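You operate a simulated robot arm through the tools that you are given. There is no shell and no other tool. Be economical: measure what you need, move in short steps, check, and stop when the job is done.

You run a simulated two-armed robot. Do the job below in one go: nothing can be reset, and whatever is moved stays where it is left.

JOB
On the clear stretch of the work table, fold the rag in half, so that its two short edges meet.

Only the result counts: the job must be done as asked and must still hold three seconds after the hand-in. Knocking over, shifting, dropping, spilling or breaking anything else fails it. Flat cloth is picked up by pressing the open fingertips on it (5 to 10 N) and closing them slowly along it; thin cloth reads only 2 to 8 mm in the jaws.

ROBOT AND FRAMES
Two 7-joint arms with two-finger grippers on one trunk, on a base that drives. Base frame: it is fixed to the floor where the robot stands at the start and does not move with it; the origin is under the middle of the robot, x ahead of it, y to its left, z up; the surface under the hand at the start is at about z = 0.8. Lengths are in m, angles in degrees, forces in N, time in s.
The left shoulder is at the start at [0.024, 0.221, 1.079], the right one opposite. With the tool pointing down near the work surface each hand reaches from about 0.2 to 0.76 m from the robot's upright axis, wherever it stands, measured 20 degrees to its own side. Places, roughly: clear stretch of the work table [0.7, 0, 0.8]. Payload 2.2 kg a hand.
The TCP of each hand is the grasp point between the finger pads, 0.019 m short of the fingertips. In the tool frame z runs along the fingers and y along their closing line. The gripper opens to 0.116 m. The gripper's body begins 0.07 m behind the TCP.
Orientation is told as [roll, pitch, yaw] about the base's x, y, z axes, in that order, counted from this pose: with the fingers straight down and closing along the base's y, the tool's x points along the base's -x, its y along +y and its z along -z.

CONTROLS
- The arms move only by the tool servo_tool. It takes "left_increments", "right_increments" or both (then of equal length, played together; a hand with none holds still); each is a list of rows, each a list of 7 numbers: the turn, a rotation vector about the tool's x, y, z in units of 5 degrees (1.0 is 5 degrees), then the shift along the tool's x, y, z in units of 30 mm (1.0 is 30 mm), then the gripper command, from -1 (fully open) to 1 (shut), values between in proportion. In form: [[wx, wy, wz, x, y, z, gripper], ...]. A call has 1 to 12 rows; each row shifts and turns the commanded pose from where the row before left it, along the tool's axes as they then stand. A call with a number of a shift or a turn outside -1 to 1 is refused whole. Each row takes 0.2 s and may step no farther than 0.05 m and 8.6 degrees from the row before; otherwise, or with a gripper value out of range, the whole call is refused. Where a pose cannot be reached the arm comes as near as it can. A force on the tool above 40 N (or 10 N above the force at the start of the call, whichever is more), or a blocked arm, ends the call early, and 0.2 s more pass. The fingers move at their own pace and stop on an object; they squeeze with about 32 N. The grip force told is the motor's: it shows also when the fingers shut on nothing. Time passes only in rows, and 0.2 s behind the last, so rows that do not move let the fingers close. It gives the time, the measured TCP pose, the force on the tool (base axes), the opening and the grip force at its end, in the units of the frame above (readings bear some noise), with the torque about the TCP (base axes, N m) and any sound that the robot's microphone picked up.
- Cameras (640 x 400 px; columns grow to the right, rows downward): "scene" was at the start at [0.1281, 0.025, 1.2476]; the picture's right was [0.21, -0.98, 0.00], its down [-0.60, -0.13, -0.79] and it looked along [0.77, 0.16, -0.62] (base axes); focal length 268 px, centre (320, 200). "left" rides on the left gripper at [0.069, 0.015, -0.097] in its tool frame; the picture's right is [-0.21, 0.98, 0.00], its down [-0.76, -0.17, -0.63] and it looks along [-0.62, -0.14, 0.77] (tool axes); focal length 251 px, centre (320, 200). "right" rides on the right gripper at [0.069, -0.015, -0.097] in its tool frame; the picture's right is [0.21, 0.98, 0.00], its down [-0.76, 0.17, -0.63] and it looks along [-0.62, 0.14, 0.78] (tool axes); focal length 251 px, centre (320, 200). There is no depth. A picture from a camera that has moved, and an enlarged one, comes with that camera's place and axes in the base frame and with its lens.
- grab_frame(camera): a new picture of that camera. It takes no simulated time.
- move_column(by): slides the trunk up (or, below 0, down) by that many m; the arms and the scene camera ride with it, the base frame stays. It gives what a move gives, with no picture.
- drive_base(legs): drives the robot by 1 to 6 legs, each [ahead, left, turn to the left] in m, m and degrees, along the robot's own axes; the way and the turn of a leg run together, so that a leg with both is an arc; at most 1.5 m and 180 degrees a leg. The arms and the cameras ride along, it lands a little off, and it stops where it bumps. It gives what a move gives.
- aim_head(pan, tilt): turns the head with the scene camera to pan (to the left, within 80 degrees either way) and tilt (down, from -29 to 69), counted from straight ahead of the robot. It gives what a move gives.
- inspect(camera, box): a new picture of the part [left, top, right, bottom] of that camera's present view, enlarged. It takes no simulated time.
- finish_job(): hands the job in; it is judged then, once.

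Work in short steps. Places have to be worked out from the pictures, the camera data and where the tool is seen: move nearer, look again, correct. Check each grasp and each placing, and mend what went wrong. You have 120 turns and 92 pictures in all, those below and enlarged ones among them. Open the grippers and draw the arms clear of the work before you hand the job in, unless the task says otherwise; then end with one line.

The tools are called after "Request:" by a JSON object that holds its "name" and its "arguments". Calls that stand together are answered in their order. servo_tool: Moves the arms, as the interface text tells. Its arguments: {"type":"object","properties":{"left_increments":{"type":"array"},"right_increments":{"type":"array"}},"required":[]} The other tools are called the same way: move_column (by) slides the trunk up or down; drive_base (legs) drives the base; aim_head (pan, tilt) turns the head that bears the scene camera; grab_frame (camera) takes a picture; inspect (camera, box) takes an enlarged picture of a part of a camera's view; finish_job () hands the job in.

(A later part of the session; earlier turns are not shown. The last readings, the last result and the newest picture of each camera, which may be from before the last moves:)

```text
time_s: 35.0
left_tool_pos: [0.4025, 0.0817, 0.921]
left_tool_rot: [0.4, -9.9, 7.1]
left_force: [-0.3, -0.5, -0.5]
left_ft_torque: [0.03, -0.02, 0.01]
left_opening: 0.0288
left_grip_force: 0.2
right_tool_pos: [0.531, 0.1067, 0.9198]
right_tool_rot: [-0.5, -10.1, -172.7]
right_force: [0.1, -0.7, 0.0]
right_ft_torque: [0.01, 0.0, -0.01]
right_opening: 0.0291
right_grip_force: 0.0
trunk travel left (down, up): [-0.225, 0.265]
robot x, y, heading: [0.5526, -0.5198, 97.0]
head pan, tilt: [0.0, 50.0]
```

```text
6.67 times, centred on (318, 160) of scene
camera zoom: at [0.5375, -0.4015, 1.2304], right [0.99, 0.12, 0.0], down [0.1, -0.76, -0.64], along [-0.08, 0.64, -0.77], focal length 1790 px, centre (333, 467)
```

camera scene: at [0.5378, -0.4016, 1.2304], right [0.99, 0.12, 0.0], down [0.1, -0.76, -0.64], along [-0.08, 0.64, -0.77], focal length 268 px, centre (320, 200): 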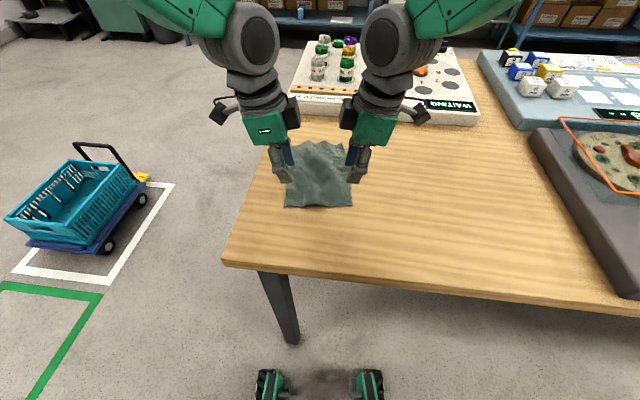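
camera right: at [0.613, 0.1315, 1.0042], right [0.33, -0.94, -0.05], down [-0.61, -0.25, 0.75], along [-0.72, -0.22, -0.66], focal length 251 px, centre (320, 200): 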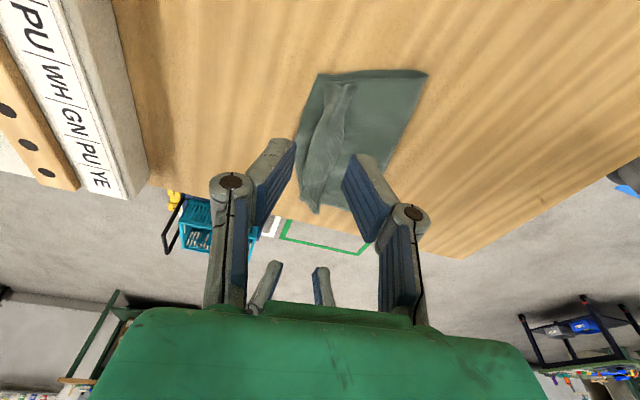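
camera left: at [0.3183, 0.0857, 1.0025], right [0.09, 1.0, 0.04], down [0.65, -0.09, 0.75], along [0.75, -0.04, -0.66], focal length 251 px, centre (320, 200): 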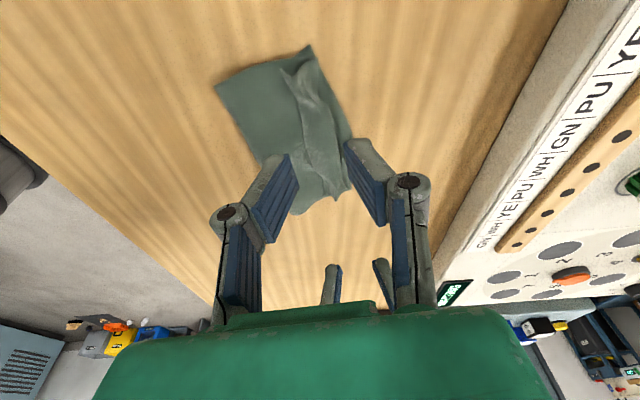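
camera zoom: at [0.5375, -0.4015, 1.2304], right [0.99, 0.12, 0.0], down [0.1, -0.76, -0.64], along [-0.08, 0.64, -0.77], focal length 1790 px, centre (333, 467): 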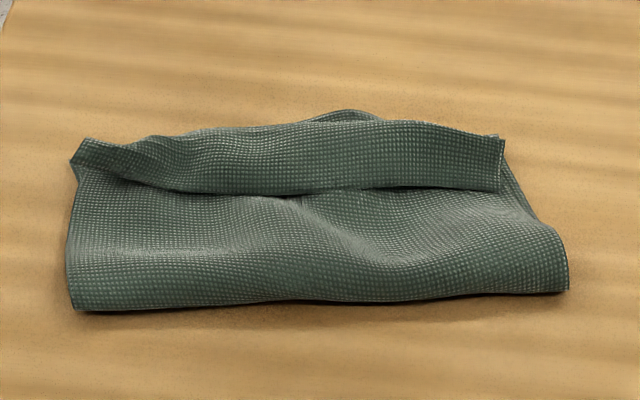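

The edge lies folded back as a small tent on the top layer, because the pinch gathered about 28 mm of cloth. I will re-grip that tent, unfold the rag, and redo the fold with a much smaller pinch. First I shift the hands 8 mm back over the tent and lower them to just above the layers.

Request:
{"name": "servo_tool", "arguments": {"left_increments": [[0, 0, 0, 0.15, -0.27, 0.8, 0.35], [0, 0, 0, 0.145, 0, 0.82, 0.35], [0, 0, 0, 0.145, 0, 0.82, 0.35], [0, 0, 0, 0.116, 0, 0.66, 0.35], [0, 0, 0, 0, 0, 0, 0.5], [0, 0, 0, 0, 0, 0, 0.62], [0, 0, 0, 0, 0, 0, 0.74], [0, 0, 0, 0, 0, 0, 0.86], [0, 0, 0, 0, 0, 0, 1], [0, 0, 0, 0, 0, 0, 1], [0, 0, 0, 0, 0, 0, 1]], "right_increments": [[0, 0, 0, 0.15, 0.3, 0.8, 0.35], [0, 0, 0, 0.145, 0, 0.82, 0.35], [0, 0, 0, 0.145, 0, 0.82, 0.35], [0, 0, 0, 0.116, 0, 0.66, 0.35], [0, 0, 0, 0, 0, 0, 0.5], [0, 0, 0, 0, 0, 0, 0.62], [0, 0, 0, 0, 0, 0, 0.74], [0, 0, 0, 0, 0, 0, 0.86], [0, 0, 0, 0, 0, 0, 1], [0, 0, 0, 0, 0, 0, 1], [0, 0, 0, 0, 0, 0, 1]]}}

Request:
{"name": "servo_tool", "arguments": {"left_increments": [[0, 0, 0, -0.087, 0, -0.492, 1], [0, 0, 0, -0.087, 0, -0.492, 1], [0, 0, 0, -0.087, 0, -0.492, 1], [0, 0, 0, 0, 0, 0, 1]], "right_increments": [[0, 0, 0, -0.087, 0, -0.492, 1], [0, 0, 0, -0.087, 0, -0.492, 1], [0, 0, 0, -0.087, 0, -0.492, 1], [0, 0, 0, 0, 0, 0, 1]]}}

Request:
{"name": "inspect", "arguments": {"camera": "scene", "box": [240, 100, 400, 200]}}

Request:
{"name": "inspect", "arguments": {"camera": "left", "box": [200, 80, 440, 230]}}

Request:
{"name": "inspect", "arguments": {"camera": "right", "box": [200, 80, 440, 230]}}

```text
time_s: 37.4
left_tool_pos: [0.4025, 0.0766, 0.8244]
left_tool_rot: [0.4, -10.0, 7.0]
left_force: [0.4, -0.1, 0.1]
left_ft_torque: [-0.02, 0.01, -0.02]
left_opening: 0.0034
left_grip_force: 32.0
right_tool_pos: [0.5336, 0.0977, 0.8252]
right_tool_rot: [-0.4, -10.2, -172.7]
right_force: [0.5, 0.1, 0.3]
right_ft_torque: [0.01, -0.04, 0.02]
right_opening: 0.0037
right_grip_force: 31.7
trunk travel left (down, up): [-0.225, 0.265]
robot x, y, heading: [0.552, -0.5221, 97.1]
head pan, tilt: [0.0, 50.0]
```

```text
time_s: 38.4
left_tool_pos: [0.4034, 0.0772, 0.8694]
left_tool_rot: [0.4, -10.0, 7.1]
left_force: [-0.5, -1.0, -1.2]
left_ft_torque: [0.0, -0.02, -0.01]
left_opening: 0.0036
left_grip_force: 32.0
right_tool_pos: [0.5334, 0.0979, 0.8693]
right_tool_rot: [-0.4, -10.1, -172.7]
right_force: [0.1, 0.0, 0.0]
right_ft_torque: [-0.02, -0.05, -0.01]
right_opening: 0.0033
right_grip_force: 32.5
trunk travel left (down, up): [-0.225, 0.265]
robot x, y, heading: [0.5538, -0.5169, 97.4]
head pan, tilt: [0.0, 50.0]
```

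```text
4.00 times, centred on (320, 150) of scene
camera zoom: at [0.5374, -0.3993, 1.23], right [0.99, 0.12, 0.0], down [0.1, -0.76, -0.64], along [-0.08, 0.63, -0.77], focal length 1074 px, centre (320, 400)
```

zoom: 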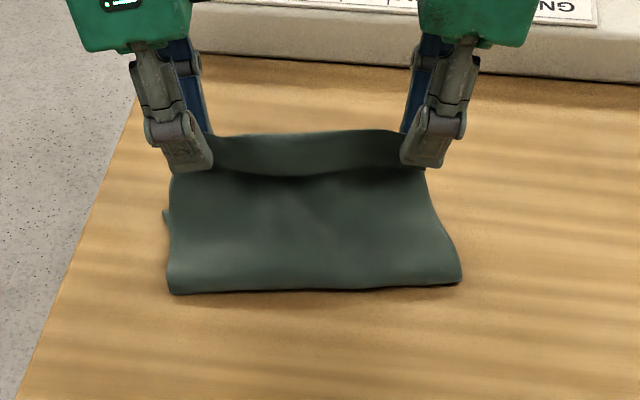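

```text
2.67 times, centred on (320, 155) of left
camera zoom: at [0.3178, 0.0796, 0.9514], right [0.09, 1.0, 0.04], down [0.65, -0.09, 0.75], along [0.75, -0.04, -0.66], focal length 670 px, centre (320, 320)
```

zoom: 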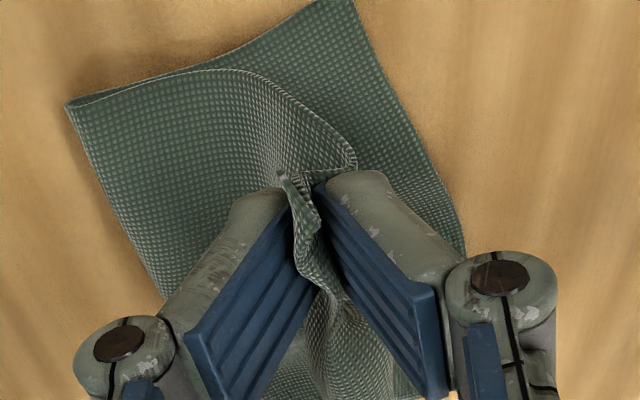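

```text
2.67 times, centred on (320, 155) of right
camera zoom: at [0.6153, 0.1243, 0.9531], right [0.33, -0.94, -0.04], down [-0.61, -0.25, 0.75], along [-0.72, -0.22, -0.65], focal length 670 px, centre (320, 320)
```

zoom: 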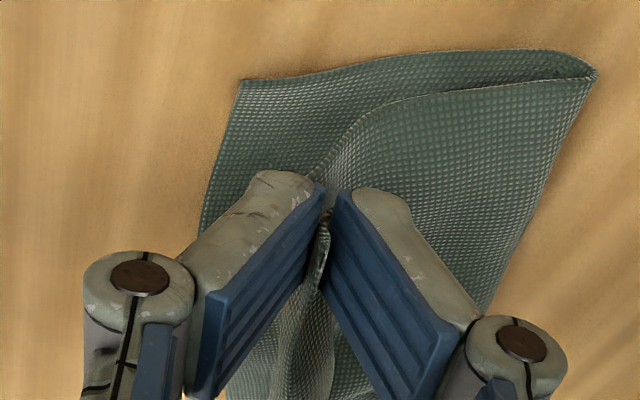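

The grip on the tent holds. I carry the edge back toward me to unfold the rag and lower it onto the table.

Request:
{"name": "servo_tool", "arguments": {"left_increments": [[0, 0, 0, -0.116, -0.65, -0.657, 1], [0, 0, 0, -0.087, -0.65, -0.492, 1], [0, 0, 0, -0.046, -0.65, -0.263, 1], [0, 0, 0, 0, -0.65, 0, 1], [0, 0, 0, 0.029, -0.65, 0.164, 1], [0, 0, 0, 0.058, -0.65, 0.328, 1], [0, 0, 0, 0.087, -0.65, 0.492, 1], [0, 0, 0, 0.116, -0.65, 0.657, 1], [0, 0, 0, 0.075, 0, 0.42, 1], [0, 0, 0, 0.075, 0, 0.42, 1], [0, 0, 0, 0.07, 0, 0.4, 1], [0, 0, 0, 0, 0, 0, 1]], "right_increments": [[0, 0, 0, -0.116, 0.65, -0.657, 1], [0, 0, 0, -0.087, 0.65, -0.492, 1], [0, 0, 0, -0.046, 0.65, -0.263, 1], [0, 0, 0, 0, 0.65, 0, 1], [0, 0, 0, 0.029, 0.65, 0.164, 1], [0, 0, 0, 0.058, 0.65, 0.328, 1], [0, 0, 0, 0.087, 0.65, 0.492, 1], [0, 0, 0, 0.116, 0.65, 0.657, 1], [0, 0, 0, 0.075, 0, 0.42, 1], [0, 0, 0, 0.075, 0, 0.42, 1], [0, 0, 0, 0.07, 0, 0.4, 1], [0, 0, 0, 0, 0, 0, 1]]}}

Request:
{"name": "inspect", "arguments": {"camera": "scene", "box": [240, 120, 400, 220]}}

```text
time_s: 41.0
left_tool_pos: [0.4209, -0.079, 0.8244]
left_tool_rot: [0.5, -10.0, 7.1]
left_force: [-0.5, 0.0, 0.4]
left_ft_torque: [0.05, 0.0, 0.0]
left_opening: 0.0035
left_grip_force: 32.3
right_tool_pos: [0.5531, -0.0568, 0.8255]
right_tool_rot: [-0.5, -10.1, -172.7]
right_force: [1.2, -0.1, 0.2]
right_ft_torque: [0.04, -0.01, 0.02]
right_opening: 0.0035
right_grip_force: 31.6
trunk travel left (down, up): [-0.225, 0.265]
robot x, y, heading: [0.5492, -0.5224, 97.4]
head pan, tilt: [0.0, 50.0]
```

```text
4.00 times, centred on (320, 170) of scene
camera zoom: at [0.5375, -0.4013, 1.2303], right [0.99, 0.12, 0.0], down [0.1, -0.76, -0.64], along [-0.08, 0.63, -0.77], focal length 1074 px, centre (320, 320)
```

zoom: 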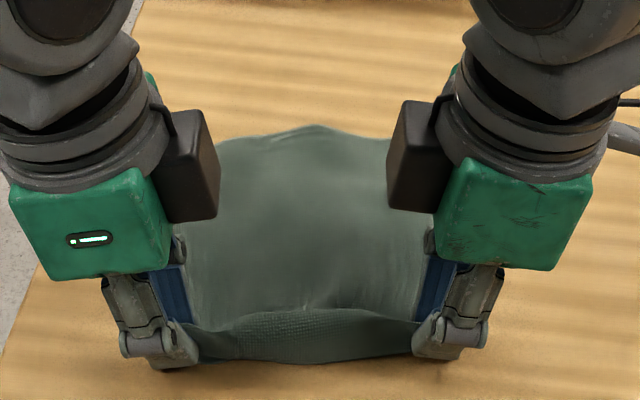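

The rag is unfolded and the gathered ridge stands at the near edge. I press down lightly and open slowly, so the fingers spread the ridge flat again, then lift.

Request:
{"name": "servo_tool", "arguments": {"left_increments": [[0, 0, 0, 0.013, 0, 0.082, 1], [0, 0, 0, 0.012, 0, 0.066, 0.95], [0, 0, 0, 0, 0, 0, 0.88], [0, 0, 0, 0, 0, 0, 0.81], [0, 0, 0, 0, 0, 0, 0.74], [0, 0, 0, 0, 0, 0, 0.67], [0, 0, 0, 0, 0, 0, 0.6], [0, 0, 0, 0, 0, 0, 0.53], [0, 0, 0, 0, 0, 0, 0.46], [0, 0, 0, 0, 0, 0, 0.4], [0, 0, 0, 0, 0, 0, 0.34]], "right_increments": [[0, 0, 0, 0.013, 0, 0.082, 1], [0, 0, 0, 0.015, 0, 0.09, 0.95], [0, 0, 0, 0, 0, 0, 0.88], [0, 0, 0, 0, 0, 0, 0.81], [0, 0, 0, 0, 0, 0, 0.74], [0, 0, 0, 0, 0, 0, 0.67], [0, 0, 0, 0, 0, 0, 0.6], [0, 0, 0, 0, 0, 0, 0.53], [0, 0, 0, 0, 0, 0, 0.46], [0, 0, 0, 0, 0, 0, 0.4], [0, 0, 0, 0, 0, 0, 0.34]]}}

Request:
{"name": "servo_tool", "arguments": {"left_increments": [[0, 0, 0, -0.087, 0, -0.492, 0.34], [0, 0, 0, -0.174, 0, -0.985, 0.34], [0, 0, 0, -0.174, 0, -0.985, 0.34], [0, 0, 0, 0, 0, 0, 0.4]], "right_increments": [[0, 0, 0, -0.087, 0, -0.492, 0.34], [0, 0, 0, -0.174, 0, -0.985, 0.34], [0, 0, 0, -0.174, 0, -0.985, 0.34], [0, 0, 0, 0, 0, 0, 0.4]]}}

Request:
{"name": "inspect", "arguments": {"camera": "left", "box": [200, 50, 440, 200]}}

Request:
{"name": "inspect", "arguments": {"camera": "right", "box": [200, 50, 440, 200]}}

Request:
{"name": "inspect", "arguments": {"camera": "scene", "box": [240, 120, 400, 220]}}

```text
time_s: 43.4
left_tool_pos: [0.4213, -0.0784, 0.8205]
left_tool_rot: [0.3, -9.9, 7.1]
left_force: [-0.5, 1.2, 5.0]
left_ft_torque: [0.03, 0.05, 0.0]
left_opening: 0.0426
left_grip_force: 0.1
right_tool_pos: [0.5535, -0.0576, 0.8183]
right_tool_rot: [-0.4, -10.2, -172.7]
right_force: [-1.0, -0.3, 4.7]
right_ft_torque: [0.08, -0.04, 0.01]
right_opening: 0.0408
right_grip_force: 4.4
trunk travel left (down, up): [-0.225, 0.265]
robot x, y, heading: [0.5522, -0.5216, 96.9]
head pan, tilt: [0.0, 50.0]
```

```text
time_s: 44.4
left_tool_pos: [0.4211, -0.0803, 0.8935]
left_tool_rot: [0.3, -9.9, 7.0]
left_force: [-0.3, 0.1, 0.6]
left_ft_torque: [-0.03, 0.03, 0.01]
left_opening: 0.0347
left_grip_force: 0.0
right_tool_pos: [0.5519, -0.0571, 0.893]
right_tool_rot: [-0.3, -10.1, -172.7]
right_force: [0.0, 0.7, 0.1]
right_ft_torque: [-0.03, 0.0, 0.0]
right_opening: 0.0349
right_grip_force: 0.1
trunk travel left (down, up): [-0.225, 0.265]
robot x, y, heading: [0.5511, -0.5227, 97.1]
head pan, tilt: [0.0, 50.0]
```

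```text
2.67 times, centred on (320, 125) of left
camera zoom: at [0.3367, -0.0768, 0.9762], right [0.09, 1.0, 0.04], down [0.65, -0.09, 0.75], along [0.75, -0.04, -0.66], focal length 670 px, centre (320, 400)
```

zoom: 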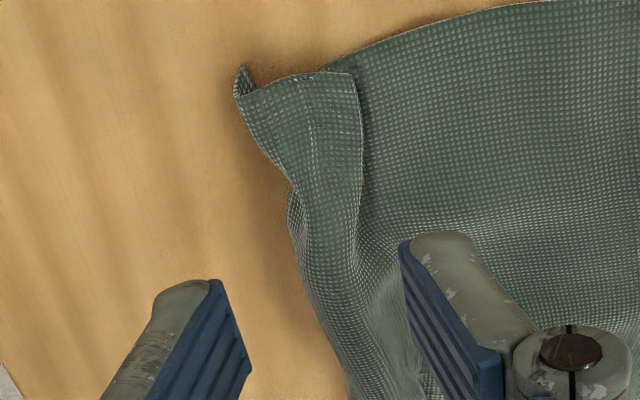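

```text
2.67 times, centred on (320, 125) of right
camera zoom: at [0.6346, -0.0307, 0.9766], right [0.33, -0.94, -0.04], down [-0.61, -0.25, 0.75], along [-0.72, -0.23, -0.65], focal length 670 px, centre (320, 400)
```

zoom: 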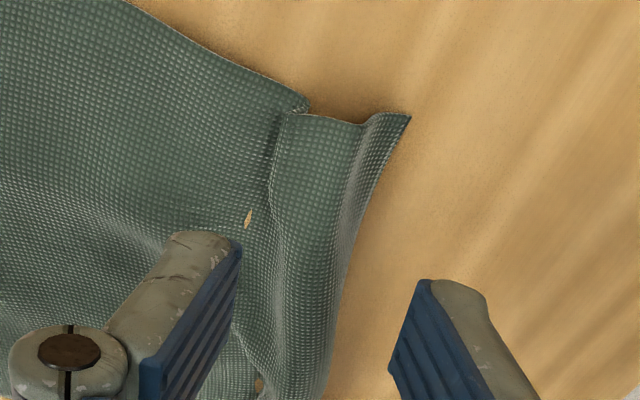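

```text
4.00 times, centred on (320, 170) of scene
camera zoom: at [0.5375, -0.4005, 1.2301], right [0.99, 0.12, 0.0], down [0.1, -0.76, -0.64], along [-0.08, 0.63, -0.77], focal length 1074 px, centre (320, 320)
```

zoom: 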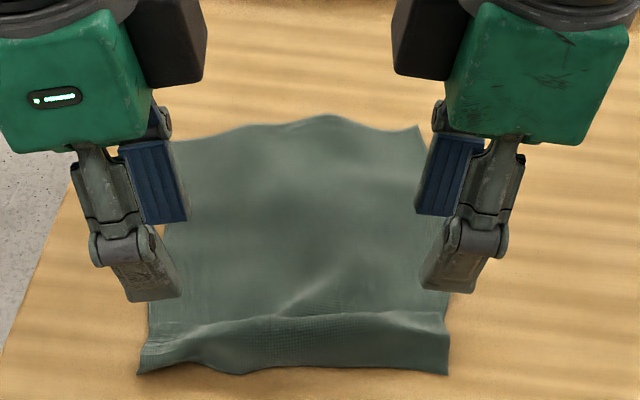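

The rag is flat again apart from a low wave about 3 cm in from the near edge, which sits at fwd ≈0.441. I position the hands for a small pinch of about 14 mm with the outer finger right at the edge.

Request:
{"name": "servo_tool", "arguments": {"left_increments": [[0, 0, 0, 0.129, -0.094, 0.733, 0.76], [0, 0, 0, 0.129, -0.094, 0.733, 0.76], [0, 0, 0, 0.129, -0.094, 0.733, 0.76], [0, 0, 0, 0, 0, 0, 0.76]], "right_increments": [[0, 0, 0, 0.02, 0.139, 0.752, 0.76], [0, 0, 0, 0.02, 0.139, 0.752, 0.76], [0, 0, 0, 0.02, 0.139, 0.752, 0.76], [0, 0, 0, 0, 0, 0, 0.76]]}}

Request:
{"name": "inspect", "arguments": {"camera": "left", "box": [200, 80, 440, 230]}}

Request:
{"name": "inspect", "arguments": {"camera": "right", "box": [200, 80, 440, 230]}}

```text
time_s: 45.4
left_tool_pos: [0.4218, -0.0889, 0.8292]
left_tool_rot: [0.4, -10.0, 7.2]
left_force: [0.5, 0.0, 1.0]
left_ft_torque: [0.01, 0.03, -0.01]
left_opening: 0.0137
left_grip_force: 0.0
right_tool_pos: [0.5439, -0.0708, 0.8271]
right_tool_rot: [-0.4, -10.1, -172.6]
right_force: [0.4, -1.1, -0.8]
right_ft_torque: [0.02, 0.01, 0.0]
right_opening: 0.0141
right_grip_force: 0.0
trunk travel left (down, up): [-0.225, 0.265]
robot x, y, heading: [0.5539, -0.5206, 97.0]
head pan, tilt: [0.0, 50.0]
```

```text
2.67 times, centred on (320, 155) of left
camera zoom: at [0.3373, -0.0851, 0.9096], right [0.09, 1.0, 0.04], down [0.65, -0.09, 0.75], along [0.75, -0.04, -0.66], focal length 670 px, centre (320, 320)
```

zoom: 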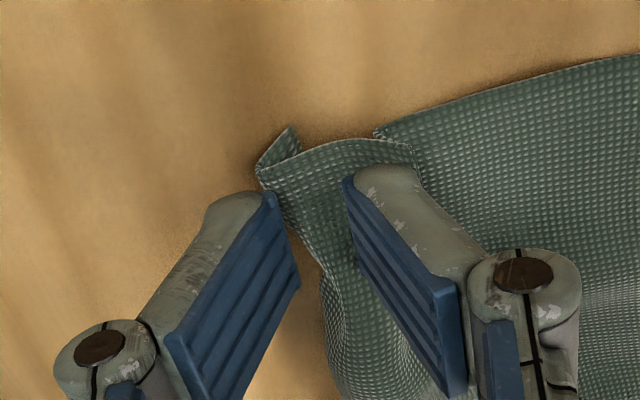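

```text
2.67 times, centred on (320, 155) of right
camera zoom: at [0.626, -0.0451, 0.9114], right [0.33, -0.94, -0.04], down [-0.61, -0.25, 0.75], along [-0.72, -0.22, -0.66], focal length 670 px, centre (320, 320)
```

zoom: 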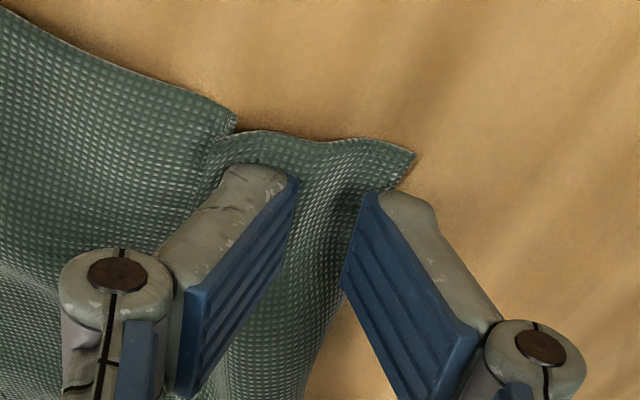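

The right outer finger still stands about 5 mm inside the edge and the left one is right on it. I shift back slightly (right 7 mm, left 3 mm) while lowering into contact.

Request:
{"name": "servo_tool", "arguments": {"left_increments": [[0, 0, 0, 0, -0.1, 0, 0.74], [0, 0, 0, 0.012, 0, 0.066, 0.74], [0, 0, 0, 0.012, 0, 0.066, 0.74], [0, 0, 0, 0.012, 0, 0.066, 0.74], [0, 0, 0, 0.012, 0, 0.066, 0.74]], "right_increments": [[0, 0, 0, 0, 0.23, 0, 0.74], [0, 0, 0, 0.009, 0, 0.049, 0.74], [0, 0, 0, 0.009, 0, 0.049, 0.74], [0, 0, 0, 0.009, 0, 0.049, 0.74], [0, 0, 0, 0.009, 0, 0.049, 0.74]]}}

Request:
{"name": "inspect", "arguments": {"camera": "left", "box": [200, 80, 440, 230]}}

Request:
{"name": "inspect", "arguments": {"camera": "right", "box": [200, 80, 440, 230]}}

```text
time_s: 46.6
left_tool_pos: [0.4239, -0.0909, 0.8204]
left_tool_rot: [0.5, -9.9, 7.1]
left_force: [1.2, 1.2, 6.9]
left_ft_torque: [-0.18, 0.12, -0.05]
left_opening: 0.015
left_grip_force: 0.1
right_tool_pos: [0.5449, -0.0781, 0.8211]
right_tool_rot: [-0.7, -10.1, -172.7]
right_force: [-2.2, 0.8, 11.0]
right_ft_torque: [0.05, 0.0, 0.01]
right_opening: 0.0168
right_grip_force: 0.0
trunk travel left (down, up): [-0.225, 0.265]
robot x, y, heading: [0.5508, -0.5213, 97.2]
head pan, tilt: [0.0, 50.0]
```

```text
2.67 times, centred on (320, 155) of left
camera zoom: at [0.3387, -0.0875, 0.9021], right [0.09, 1.0, 0.05], down [0.65, -0.09, 0.75], along [0.75, -0.04, -0.66], focal length 670 px, centre (320, 320)
```

zoom: 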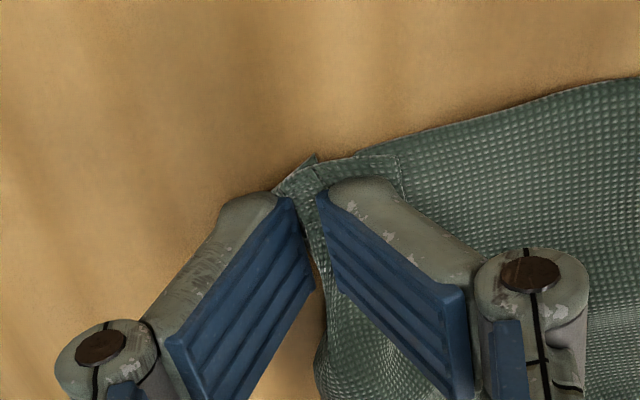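

```text
2.67 times, centred on (320, 155) of right
camera zoom: at [0.6273, -0.0523, 0.9049], right [0.33, -0.94, -0.05], down [-0.61, -0.25, 0.76], along [-0.72, -0.22, -0.65], focal length 670 px, centre (320, 320)
```

zoom: 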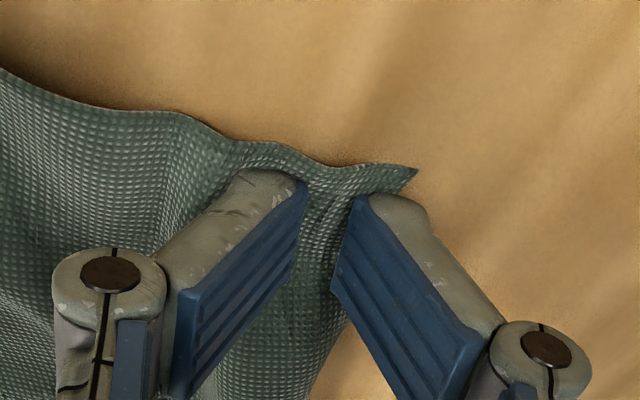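

Contact is about 7 and 11 N and both pinches are at the edge. I close slowly and lift a little.

Request:
{"name": "servo_tool", "arguments": {"left_increments": [[0, 0, 0, 0, 0, 0, 0.78], [0, 0, 0, 0, 0, 0, 0.82], [0, 0, 0, 0, 0, 0, 0.86], [0, 0, 0, 0, 0, 0, 0.9], [0, 0, 0, 0, 0, 0, 0.94], [0, 0, 0, 0, 0, 0, 0.98], [0, 0, 0, 0, 0, 0, 1], [0, 0, 0, 0, 0, 0, 1], [0, 0, 0, 0, 0, 0, 1]], "right_increments": [[0, 0, 0, 0, 0, 0, 0.78], [0, 0, 0, 0, 0, 0, 0.82], [0, 0, 0, 0, 0, 0, 0.86], [0, 0, 0, 0, 0, 0, 0.9], [0, 0, 0, 0, 0, 0, 0.94], [0, 0, 0, 0, 0, 0, 0.98], [0, 0, 0, 0, 0, 0, 1], [0, 0, 0, 0, 0, 0, 1], [0, 0, 0, 0, 0, 0, 1]]}}

Request:
{"name": "servo_tool", "arguments": {"left_increments": [[0, 0, 0, -0.087, 0, -0.492, 1], [0, 0, 0, -0.087, 0, -0.492, 1], [0, 0, 0, -0.087, 0, -0.492, 1], [0, 0, 0, 0, 0, 0, 1]], "right_increments": [[0, 0, 0, -0.087, 0, -0.492, 1], [0, 0, 0, -0.087, 0, -0.492, 1], [0, 0, 0, -0.087, 0, -0.492, 1], [0, 0, 0, 0, 0, 0, 1]]}}

Request:
{"name": "inspect", "arguments": {"camera": "left", "box": [200, 80, 440, 230]}}

Request:
{"name": "inspect", "arguments": {"camera": "right", "box": [200, 80, 440, 230]}}

Request:
{"name": "inspect", "arguments": {"camera": "scene", "box": [240, 120, 400, 220]}}

```text
time_s: 48.6
left_tool_pos: [0.422, -0.0907, 0.8213]
left_tool_rot: [0.6, -9.8, 7.0]
left_force: [3.0, 4.3, 16.9]
left_ft_torque: [-1.18, -0.09, -0.16]
left_opening: 0.0099
left_grip_force: 35.4
right_tool_pos: [0.5458, -0.0793, 0.8219]
right_tool_rot: [-0.6, -10.2, -172.7]
right_force: [0.4, 3.3, 31.2]
right_ft_torque: [0.21, -0.2, 0.05]
right_opening: 0.0031
right_grip_force: 31.8
trunk travel left (down, up): [-0.225, 0.265]
robot x, y, heading: [0.5567, -0.5203, 97.2]
head pan, tilt: [0.0, 50.0]
```

```text
time_s: 49.6
left_tool_pos: [0.4233, -0.09, 0.8624]
left_tool_rot: [0.2, -9.9, 7.1]
left_force: [-1.1, 0.9, 0.2]
left_ft_torque: [0.0, 0.0, -0.04]
left_opening: 0.0087
left_grip_force: 32.0
right_tool_pos: [0.5453, -0.0777, 0.8653]
right_tool_rot: [-0.4, -10.1, -172.7]
right_force: [-1.1, 0.6, -0.2]
right_ft_torque: [-0.02, -0.01, -0.01]
right_opening: 0.0015
right_grip_force: 31.1
trunk travel left (down, up): [-0.225, 0.265]
robot x, y, heading: [0.5497, -0.5209, 97.0]
head pan, tilt: [0.0, 50.0]
```

```text
2.67 times, centred on (320, 155) of left
camera zoom: at [0.3383, -0.0878, 0.945], right [0.09, 1.0, 0.04], down [0.65, -0.09, 0.75], along [0.75, -0.04, -0.66], focal length 670 px, centre (320, 320)
```

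zoom: 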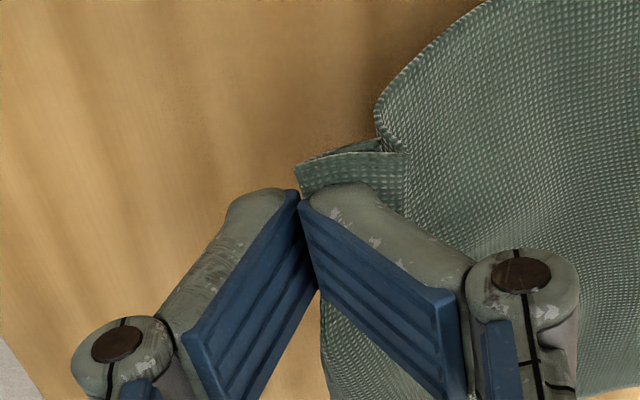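

```text
2.67 times, centred on (320, 155) of right
camera zoom: at [0.6274, -0.0518, 0.949], right [0.33, -0.94, -0.04], down [-0.61, -0.25, 0.75], along [-0.72, -0.22, -0.66], focal length 670 px, centre (320, 320)
```

zoom: 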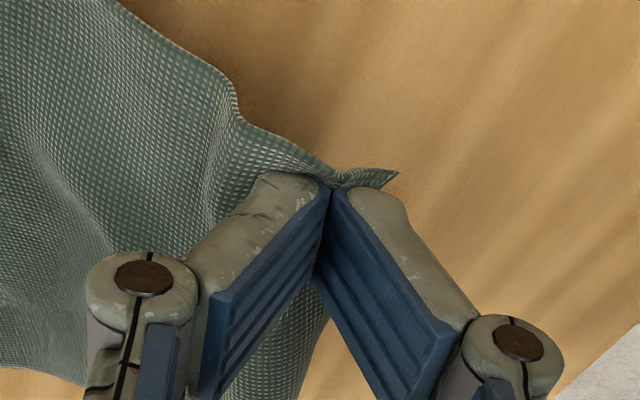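

```text
4.00 times, centred on (320, 170) of scene
camera zoom: at [0.5375, -0.4011, 1.2302], right [0.99, 0.12, 0.0], down [0.1, -0.76, -0.64], along [-0.08, 0.63, -0.77], focal length 1074 px, centre (320, 320)
```

zoom: 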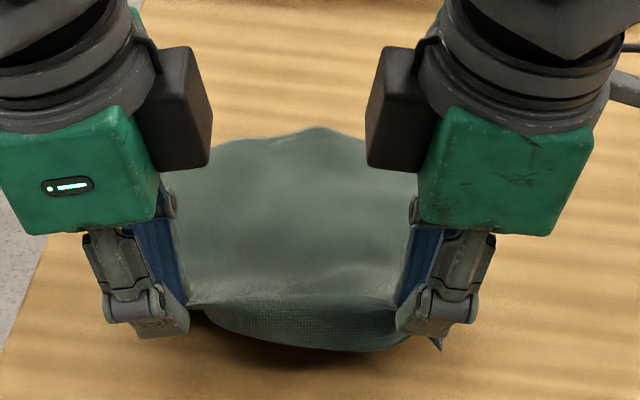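

The left jaws caught a tucked corner and the edge sags in the middle, so this grip is poor. I set it down with a slight pull toward me and release. Then I will grip further in, leaving a free flap I can lay out deliberately.

Request:
{"name": "servo_tool", "arguments": {"left_increments": [[0, 0, 0, 0.06, -0.1, 0.33, 1], [0, 0, 0, 0.06, -0.1, 0.33, 1], [0, 0, 0, 0.06, -0.1, 0.33, 1], [0, 0, 0, 0.05, -0.1, 0.3, 1], [0, 0, 0, 0, -0.1, 0, 1], [0, 0, 0, 0, 0, 0, 0.9], [0, 0, 0, 0, 0, 0, 0.75], [0, 0, 0, 0, 0, 0, 0.6], [0, 0, 0, 0, 0, 0, 0.45], [0, 0, 0, -0.174, 0, -0.985, 0.45], [0, 0, 0, -0.174, 0, -0.985, 0.45], [0, 0, 0, -0.087, 0, -0.492, 0.45]], "right_increments": [[0, 0, 0, 0.06, 0.1, 0.33, 1], [0, 0, 0, 0.06, 0.1, 0.33, 1], [0, 0, 0, 0.06, 0.1, 0.33, 1], [0, 0, 0, 0.06, 0.1, 0.34, 1], [0, 0, 0, 0, 0.1, 0, 1], [0, 0, 0, 0, 0, 0, 0.9], [0, 0, 0, 0, 0, 0, 0.75], [0, 0, 0, 0, 0, 0, 0.6], [0, 0, 0, 0, 0, 0, 0.45], [0, 0, 0, -0.174, 0, -0.985, 0.45], [0, 0, 0, -0.174, 0, -0.985, 0.45], [0, 0, 0, -0.087, 0, -0.492, 0.45]]}}

Request:
{"name": "grab_frame", "arguments": {"camera": "left"}}

Request:
{"name": "grab_frame", "arguments": {"camera": "right"}}

Request:
{"name": "inspect", "arguments": {"camera": "scene", "box": [240, 120, 400, 220]}}

```text
time_s: 52.2
left_tool_pos: [0.4248, -0.1062, 0.9006]
left_tool_rot: [0.3, -9.8, 7.2]
left_force: [0.3, -0.4, -0.5]
left_ft_torque: [-0.02, 0.01, 0.02]
left_opening: 0.0319
left_grip_force: 0.0
right_tool_pos: [0.5475, -0.0935, 0.8993]
right_tool_rot: [-0.4, -10.0, -172.6]
right_force: [-0.2, -0.5, 0.3]
right_ft_torque: [0.01, 0.01, 0.01]
right_opening: 0.0318
right_grip_force: 0.0
trunk travel left (down, up): [-0.225, 0.265]
robot x, y, heading: [0.5512, -0.523, 97.3]
head pan, tilt: [0.0, 50.0]
```

```text
41 pictures are left
camera left: at [0.3401, -0.103, 0.9825], right [0.09, 1.0, 0.04], down [0.65, -0.09, 0.75], along [0.75, -0.04, -0.66], focal length 251 px, centre (320, 200)
```

left: 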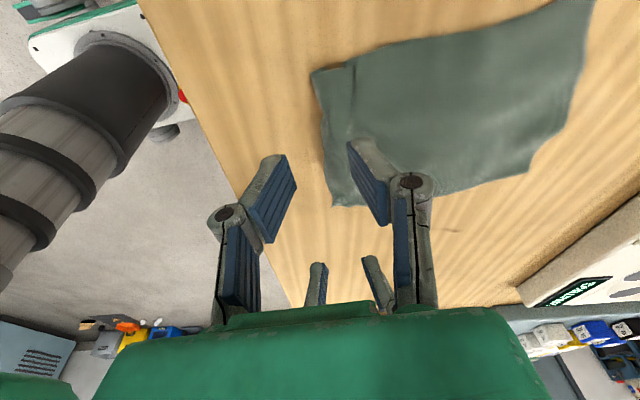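

```text
40 pictures are left
camera right: at [0.6291, -0.0682, 0.9842], right [0.33, -0.94, -0.04], down [-0.61, -0.25, 0.75], along [-0.72, -0.22, -0.65], focal length 251 px, centre (320, 200)
```

right: 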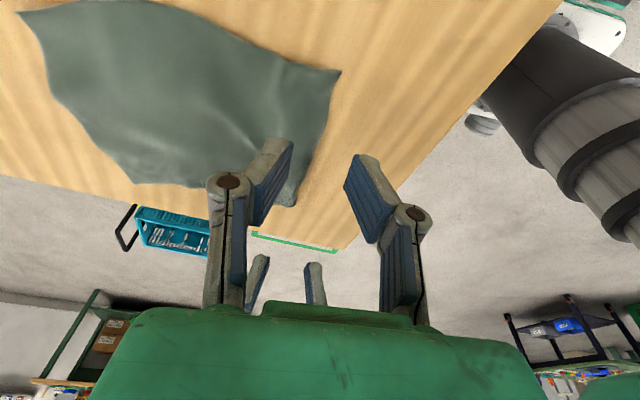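

```text
4.00 times, centred on (320, 170) of scene
camera zoom: at [0.5376, -0.4021, 1.2304], right [0.99, 0.12, 0.0], down [0.1, -0.76, -0.64], along [-0.08, 0.64, -0.77], focal length 1074 px, centre (320, 320)
```

zoom: 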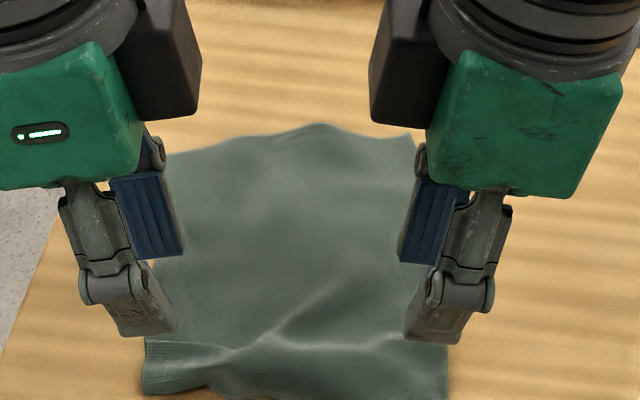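

The rag is flat again with its near edge at fwd ≈0.425. I move the pinch 3 cm inside that edge, open 24 mm and lower to contact, so that an 18 mm flap stays free.

Request:
{"name": "servo_tool", "arguments": {"left_increments": [[0, 0, 0, 0.109, 0.225, 0.616, 0.58], [0, 0, 0, 0.109, 0.225, 0.616, 0.58], [0, 0, 0, 0.109, 0.225, 0.616, 0.58], [0, 0, 0, 0.109, 0.225, 0.616, 0.58], [0, 0, 0, 0.009, 0, 0.049, 0.58], [0, 0, 0, 0.009, 0, 0.049, 0.58]], "right_increments": [[0, 0, 0, 0.109, -0.225, 0.616, 0.58], [0, 0, 0, 0.109, -0.225, 0.616, 0.58], [0, 0, 0, 0.109, -0.225, 0.616, 0.58], [0, 0, 0, 0.109, -0.225, 0.616, 0.58], [0, 0, 0, 0.009, 0, 0.049, 0.58], [0, 0, 0, 0.009, 0, 0.049, 0.58]]}}

Request:
{"name": "inspect", "arguments": {"camera": "left", "box": [200, 80, 440, 230]}}

Request:
{"name": "inspect", "arguments": {"camera": "right", "box": [200, 80, 440, 230]}}

```text
time_s: 53.6
left_tool_pos: [0.4209, -0.0782, 0.8222]
left_tool_rot: [0.5, -9.9, 7.1]
left_force: [0.5, 0.6, 6.1]
left_ft_torque: [-0.01, 0.05, -0.03]
left_opening: 0.0213
left_grip_force: 4.3
right_tool_pos: [0.5432, -0.065, 0.8225]
right_tool_rot: [-0.5, -10.1, -172.7]
right_force: [-0.5, 0.0, 3.1]
right_ft_torque: [-0.04, -0.04, -0.02]
right_opening: 0.0244
right_grip_force: 0.2
trunk travel left (down, up): [-0.225, 0.265]
robot x, y, heading: [0.5491, -0.5204, 97.5]
head pan, tilt: [0.0, 50.0]
```

```text
2.67 times, centred on (320, 155) of left
camera zoom: at [0.3361, -0.0757, 0.9036], right [0.09, 1.0, 0.04], down [0.65, -0.09, 0.75], along [0.75, -0.04, -0.66], focal length 670 px, centre (320, 320)
```

zoom: 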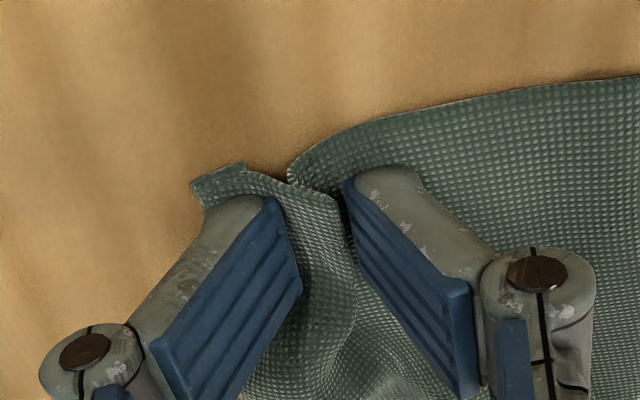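

```text
2.67 times, centred on (320, 155) of right
camera zoom: at [0.6256, -0.0401, 0.907], right [0.33, -0.94, -0.05], down [-0.61, -0.25, 0.75], along [-0.72, -0.22, -0.65], focal length 670 px, centre (320, 320)
```

zoom: 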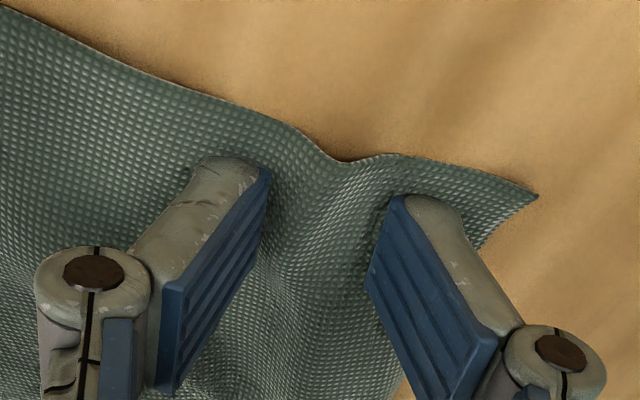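

The placement looks good on both sides, and I press the right hand slightly more. Then I close slowly and lift 4.5 cm.

Request:
{"name": "servo_tool", "arguments": {"left_increments": [[0, 0, 0, 0, 0, 0, 0.58], [0, 0, 0, 0, 0, 0, 0.64], [0, 0, 0, 0, 0, 0, 0.7], [0, 0, 0, 0, 0, 0, 0.76], [0, 0, 0, 0, 0, 0, 0.82], [0, 0, 0, 0, 0, 0, 0.88], [0, 0, 0, 0, 0, 0, 0.94], [0, 0, 0, 0, 0, 0, 1], [0, 0, 0, 0, 0, 0, 1], [0, 0, 0, 0, 0, 0, 1]], "right_increments": [[0, 0, 0, 0.009, 0, 0.055, 0.58], [0, 0, 0, 0, 0, 0, 0.64], [0, 0, 0, 0, 0, 0, 0.7], [0, 0, 0, 0, 0, 0, 0.76], [0, 0, 0, 0, 0, 0, 0.82], [0, 0, 0, 0, 0, 0, 0.88], [0, 0, 0, 0, 0, 0, 0.94], [0, 0, 0, 0, 0, 0, 1], [0, 0, 0, 0, 0, 0, 1], [0, 0, 0, 0, 0, 0, 1]]}}

Request:
{"name": "servo_tool", "arguments": {"left_increments": [[0, 0, 0, -0.087, 0, -0.492, 1], [0, 0, 0, -0.087, 0, -0.492, 1], [0, 0, 0, -0.087, 0, -0.492, 1], [0, 0, 0, 0, 0, 0, 1]], "right_increments": [[0, 0, 0, -0.087, 0, -0.492, 1], [0, 0, 0, -0.087, 0, -0.492, 1], [0, 0, 0, -0.087, 0, -0.492, 1], [0, 0, 0, 0, 0, 0, 1]]}}

Request:
{"name": "inspect", "arguments": {"camera": "left", "box": [200, 80, 440, 230]}}

Request:
{"name": "inspect", "arguments": {"camera": "right", "box": [200, 80, 440, 230]}}

Request:
{"name": "inspect", "arguments": {"camera": "scene", "box": [240, 120, 400, 220]}}

```text
time_s: 55.8
left_tool_pos: [0.4196, -0.0796, 0.8218]
left_tool_rot: [0.5, -9.8, 7.1]
left_force: [-0.7, 2.3, 12.2]
left_ft_torque: [-0.05, 0.12, -0.02]
left_opening: 0.0036
left_grip_force: 32.4
right_tool_pos: [0.5444, -0.0667, 0.8224]
right_tool_rot: [-0.5, -10.1, -172.7]
right_force: [0.9, 0.6, 16.0]
right_ft_torque: [0.09, -0.12, 0.01]
right_opening: 0.0037
right_grip_force: 32.2
trunk travel left (down, up): [-0.225, 0.265]
robot x, y, heading: [0.5544, -0.5243, 97.1]
head pan, tilt: [0.0, 50.0]
```

```text
time_s: 56.8
left_tool_pos: [0.4203, -0.08, 0.8645]
left_tool_rot: [0.4, -9.9, 7.0]
left_force: [0.5, 2.6, 2.0]
left_ft_torque: [-0.01, 0.03, -0.04]
left_opening: 0.0033
left_grip_force: 32.2
right_tool_pos: [0.5439, -0.0663, 0.8648]
right_tool_rot: [-0.3, -10.1, -172.7]
right_force: [0.4, -0.5, 0.5]
right_ft_torque: [0.0, 0.02, 0.0]
right_opening: 0.003
right_grip_force: 31.5
trunk travel left (down, up): [-0.225, 0.265]
robot x, y, heading: [0.554, -0.5187, 96.9]
head pan, tilt: [0.0, 50.0]
```

```text
2.67 times, centred on (320, 155) of left
camera zoom: at [0.3355, -0.0751, 0.9477], right [0.09, 1.0, 0.04], down [0.65, -0.09, 0.75], along [0.75, -0.04, -0.66], focal length 670 px, centre (320, 320)
```

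zoom: 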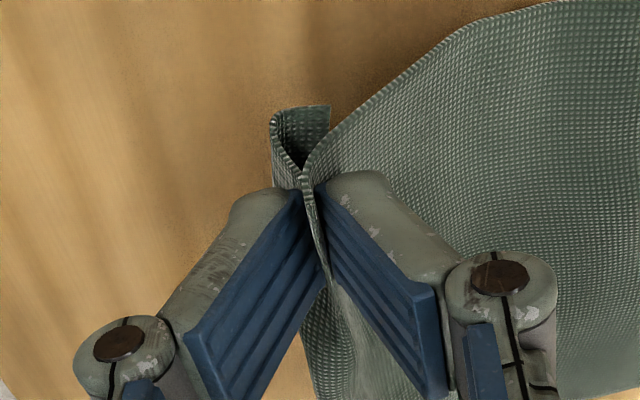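

```text
2.67 times, centred on (320, 155) of right
camera zoom: at [0.6264, -0.0399, 0.9499], right [0.33, -0.94, -0.04], down [-0.61, -0.25, 0.75], along [-0.72, -0.22, -0.65], focal length 670 px, centre (320, 320)
```

zoom: 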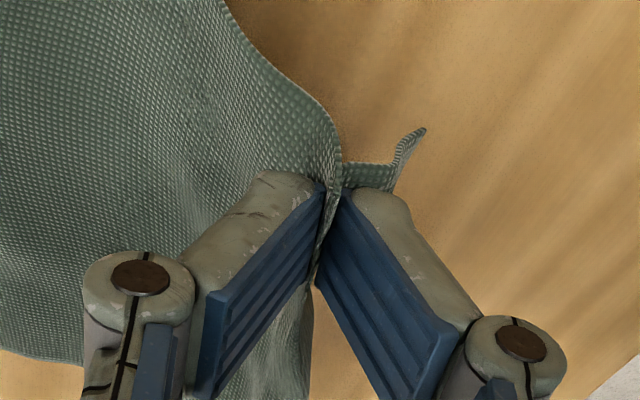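

```text
4.00 times, centred on (320, 170) of scene
camera zoom: at [0.5374, -0.4009, 1.2302], right [0.99, 0.12, 0.0], down [0.1, -0.76, -0.64], along [-0.08, 0.63, -0.77], focal length 1074 px, centre (320, 320)
```

zoom: 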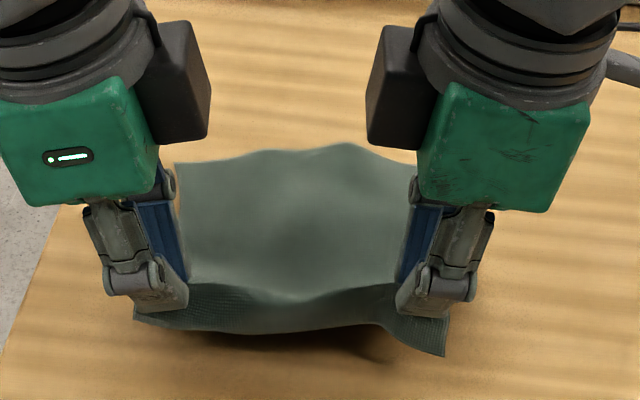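

A clean grip: both corners are held with a free flap of about 2 cm hanging below. I carry it over, slightly past where it should land, until the flap is about to touch.

Request:
{"name": "servo_tool", "arguments": {"left_increments": [[0, 0, 0, -0.087, 0.68, -0.492, 1], [0, 0, 0, -0.058, 0.68, -0.328, 1], [0, 0, 0, -0.017, 0.68, -0.099, 1], [0, 0, 0, 0, 0.68, 0, 1], [0, 0, 0, 0.023, 0.68, 0.131, 1], [0, 0, 0, 0.046, 0.68, 0.263, 1], [0, 0, 0, 0.058, 0.68, 0.328, 1], [0, 0, 0, 0.093, 0, 0.525, 1], [0, 0, 0, 0, 0, 0, 1]], "right_increments": [[0, 0, 0, -0.087, -0.68, -0.492, 1], [0, 0, 0, -0.058, -0.68, -0.328, 1], [0, 0, 0, -0.017, -0.68, -0.099, 1], [0, 0, 0, 0, -0.68, 0, 1], [0, 0, 0, 0.023, -0.68, 0.131, 1], [0, 0, 0, 0.046, -0.68, 0.263, 1], [0, 0, 0, 0.058, -0.68, 0.328, 1], [0, 0, 0, 0.093, 0, 0.525, 1], [0, 0, 0, 0, 0, 0, 1]]}}

Request:
{"name": "inspect", "arguments": {"camera": "left", "box": [200, 50, 440, 200]}}

Request:
{"name": "inspect", "arguments": {"camera": "right", "box": [200, 50, 440, 200]}}

Request:
{"name": "inspect", "arguments": {"camera": "scene", "box": [240, 120, 400, 220]}}

```text
time_s: 58.8
left_tool_pos: [0.4029, 0.0626, 0.8571]
left_tool_rot: [0.4, -9.9, 7.1]
left_force: [0.2, 0.6, -0.8]
left_ft_torque: [-0.03, 0.03, -0.01]
left_opening: 0.0034
left_grip_force: 31.4
right_tool_pos: [0.5276, 0.0776, 0.857]
right_tool_rot: [-0.3, -10.1, -172.7]
right_force: [-0.6, -0.5, 0.2]
right_ft_torque: [0.03, 0.02, 0.02]
right_opening: 0.0034
right_grip_force: 31.4
trunk travel left (down, up): [-0.225, 0.265]
robot x, y, heading: [0.5505, -0.5233, 97.2]
head pan, tilt: [0.0, 50.0]
```

```text
2.67 times, centred on (320, 125) of left
camera zoom: at [0.3182, 0.0654, 0.9391], right [0.09, 1.0, 0.04], down [0.65, -0.09, 0.75], along [0.75, -0.04, -0.66], focal length 670 px, centre (320, 400)
```

zoom: 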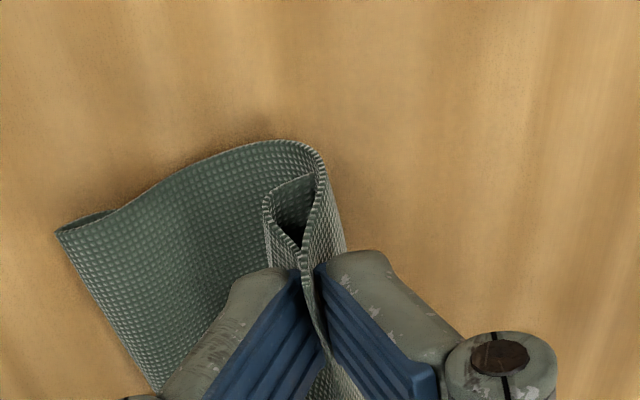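

```text
2.67 times, centred on (320, 125) of right
camera zoom: at [0.6094, 0.1031, 0.9401], right [0.33, -0.94, -0.04], down [-0.61, -0.25, 0.75], along [-0.72, -0.22, -0.66], focal length 670 px, centre (320, 400)
```

zoom: 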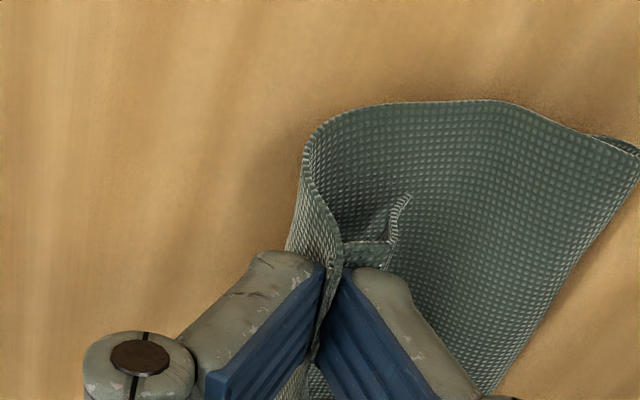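

```text
4.00 times, centred on (320, 170) of scene
camera zoom: at [0.5372, -0.3998, 1.2302], right [0.99, 0.12, 0.0], down [0.1, -0.76, -0.64], along [-0.08, 0.63, -0.77], focal length 1074 px, centre (320, 320)
```

zoom: 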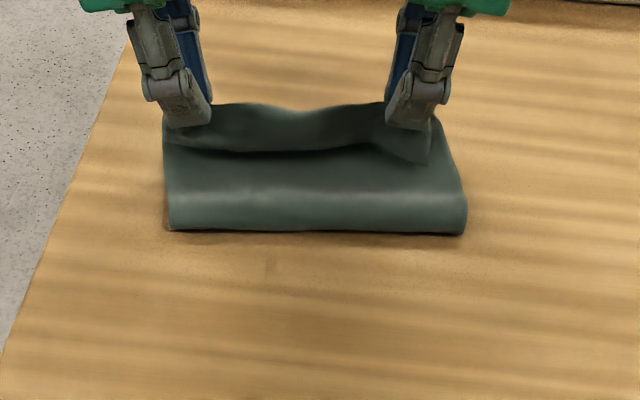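

The flap hangs on the wrong side of the pinch, so it would end up tucked back again. A better way is to unfold the rag, pinch it at both ends of its centre line, lift it so that both halves hang with the short edges together, and lay it down. First I carry this edge back and lower it.

Request:
{"name": "servo_tool", "arguments": {"left_increments": [[0, 0, 0, -0.116, -0.733, -0.657, 1], [0, 0, 0, -0.07, -0.733, -0.394, 1], [0, 0, 0, -0.017, -0.733, -0.099, 1], [0, 0, 0, 0, -0.733, 0, 1], [0, 0, 0, 0.023, -0.733, 0.131, 1], [0, 0, 0, 0.046, -0.733, 0.263, 1], [0, 0, 0, 0.058, -0.733, 0.328, 1], [0, 0, 0, 0.089, 0, 0.503, 1], [0, 0, 0, 0.089, 0, 0.503, 1], [0, 0, 0, 0.089, 0, 0.503, 1], [0, 0, 0, 0.009, 0, 0.07, 1], [0, 0, 0, 0, 0, 0, 0.95]], "right_increments": [[0, 0, 0, -0.116, 0.733, -0.657, 1], [0, 0, 0, -0.07, 0.733, -0.394, 1], [0, 0, 0, -0.017, 0.733, -0.099, 1], [0, 0, 0, 0, 0.733, 0, 1], [0, 0, 0, 0.023, 0.733, 0.131, 1], [0, 0, 0, 0.046, 0.733, 0.263, 1], [0, 0, 0, 0.058, 0.733, 0.328, 1], [0, 0, 0, 0.089, 0, 0.503, 1], [0, 0, 0, 0.089, 0, 0.503, 1], [0, 0, 0, 0.089, 0, 0.503, 1], [0, 0, 0, 0.009, 0, 0.07, 1], [0, 0, 0, 0, 0, 0, 0.95]]}}

Request:
{"name": "servo_tool", "arguments": {"left_increments": [[0, 0, 0, 0, 0, 0, 0.85], [0, 0, 0, 0, 0, 0, 0.75], [0, 0, 0, 0, 0, 0, 0.65], [0, 0, 0, 0, 0, 0, 0.55], [0, 0, 0, 0, 0, 0, 0.45], [0, 0, 0, 0, 0, 0, 0.4], [0, 0, 0, -0.174, 0, -0.985, 0.4], [0, 0, 0, -0.174, 0, -0.985, 0.4], [0, 0, 0, -0.174, 0, -0.985, 0.4], [0, 0, 0, 0.9, 0, -0.5, 0.4], [0, 0, 0, 0.9, 0, -0.5, 0.4]], "right_increments": [[0, 0, 0, 0, 0, 0, 0.85], [0, 0, 0, 0, 0, 0, 0.75], [0, 0, 0, 0, 0, 0, 0.65], [0, 0, 0, 0, 0, 0, 0.55], [0, 0, 0, 0, 0, 0, 0.45], [0, 0, 0, 0, 0, 0, 0.4], [0, 0, 0, -0.174, 0, -0.985, 0.4], [0, 0, 0, -0.174, 0, -0.985, 0.4], [0, 0, 0, -0.174, 0, -0.985, 0.4], [0, 0, 0, 0.9, 0, -0.5, 0.4], [0, 0, 0, 0.9, 0, -0.5, 0.4]]}}

Request:
{"name": "inspect", "arguments": {"camera": "scene", "box": [240, 120, 400, 220]}}

Request:
{"name": "grab_frame", "arguments": {"camera": "left"}}

```text
time_s: 61.4
left_tool_pos: [0.421, -0.0918, 0.8224]
left_tool_rot: [0.4, -10.0, 7.1]
left_force: [0.6, -0.7, 6.8]
left_ft_torque: [-0.11, 0.03, 0.0]
left_opening: 0.0054
left_grip_force: 0.6
right_tool_pos: [0.5455, -0.0774, 0.822]
right_tool_rot: [-0.7, -10.3, -172.7]
right_force: [0.9, -1.2, 28.7]
right_ft_torque: [0.03, -0.17, -0.03]
right_opening: 0.0054
right_grip_force: 12.9
trunk travel left (down, up): [-0.225, 0.265]
robot x, y, heading: [0.5542, -0.5223, 97.3]
head pan, tilt: [0.0, 50.0]
```

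```text
time_s: 63.8
left_tool_pos: [0.3637, -0.0985, 0.9346]
left_tool_rot: [0.4, -9.8, 7.2]
left_force: [-0.3, 0.3, -0.4]
left_ft_torque: [0.0, -0.04, 0.01]
left_opening: 0.0347
left_grip_force: 0.1
right_tool_pos: [0.6057, -0.0713, 0.9306]
right_tool_rot: [-0.5, -10.1, -172.7]
right_force: [-0.5, -0.6, 0.3]
right_ft_torque: [0.01, -0.04, -0.03]
right_opening: 0.035
right_grip_force: 0.1
trunk travel left (down, up): [-0.225, 0.265]
robot x, y, heading: [0.5501, -0.5192, 97.1]
head pan, tilt: [0.0, 50.0]
```

```text
4.00 times, centred on (320, 170) of scene
camera zoom: at [0.5377, -0.4025, 1.2304], right [0.99, 0.12, 0.0], down [0.1, -0.76, -0.64], along [-0.08, 0.64, -0.77], focal length 1074 px, centre (320, 320)
```

zoom: 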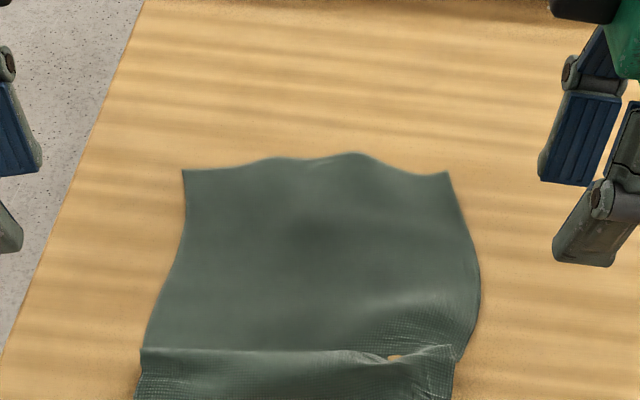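

```text
29 pictures are left
camera left: at [0.2791, -0.0953, 1.0163], right [0.09, 1.0, 0.04], down [0.65, -0.09, 0.75], along [0.75, -0.04, -0.66], focal length 251 px, centre (320, 200)
```

left: 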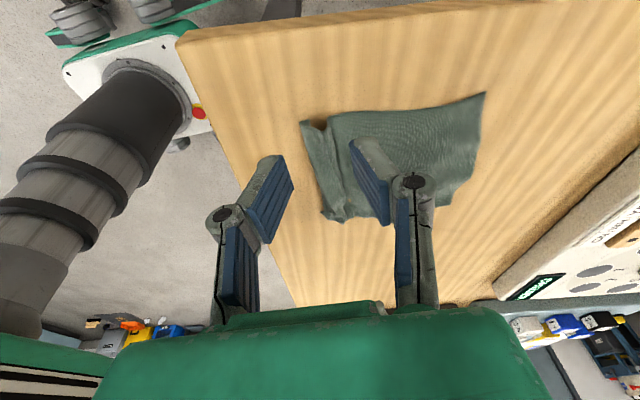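

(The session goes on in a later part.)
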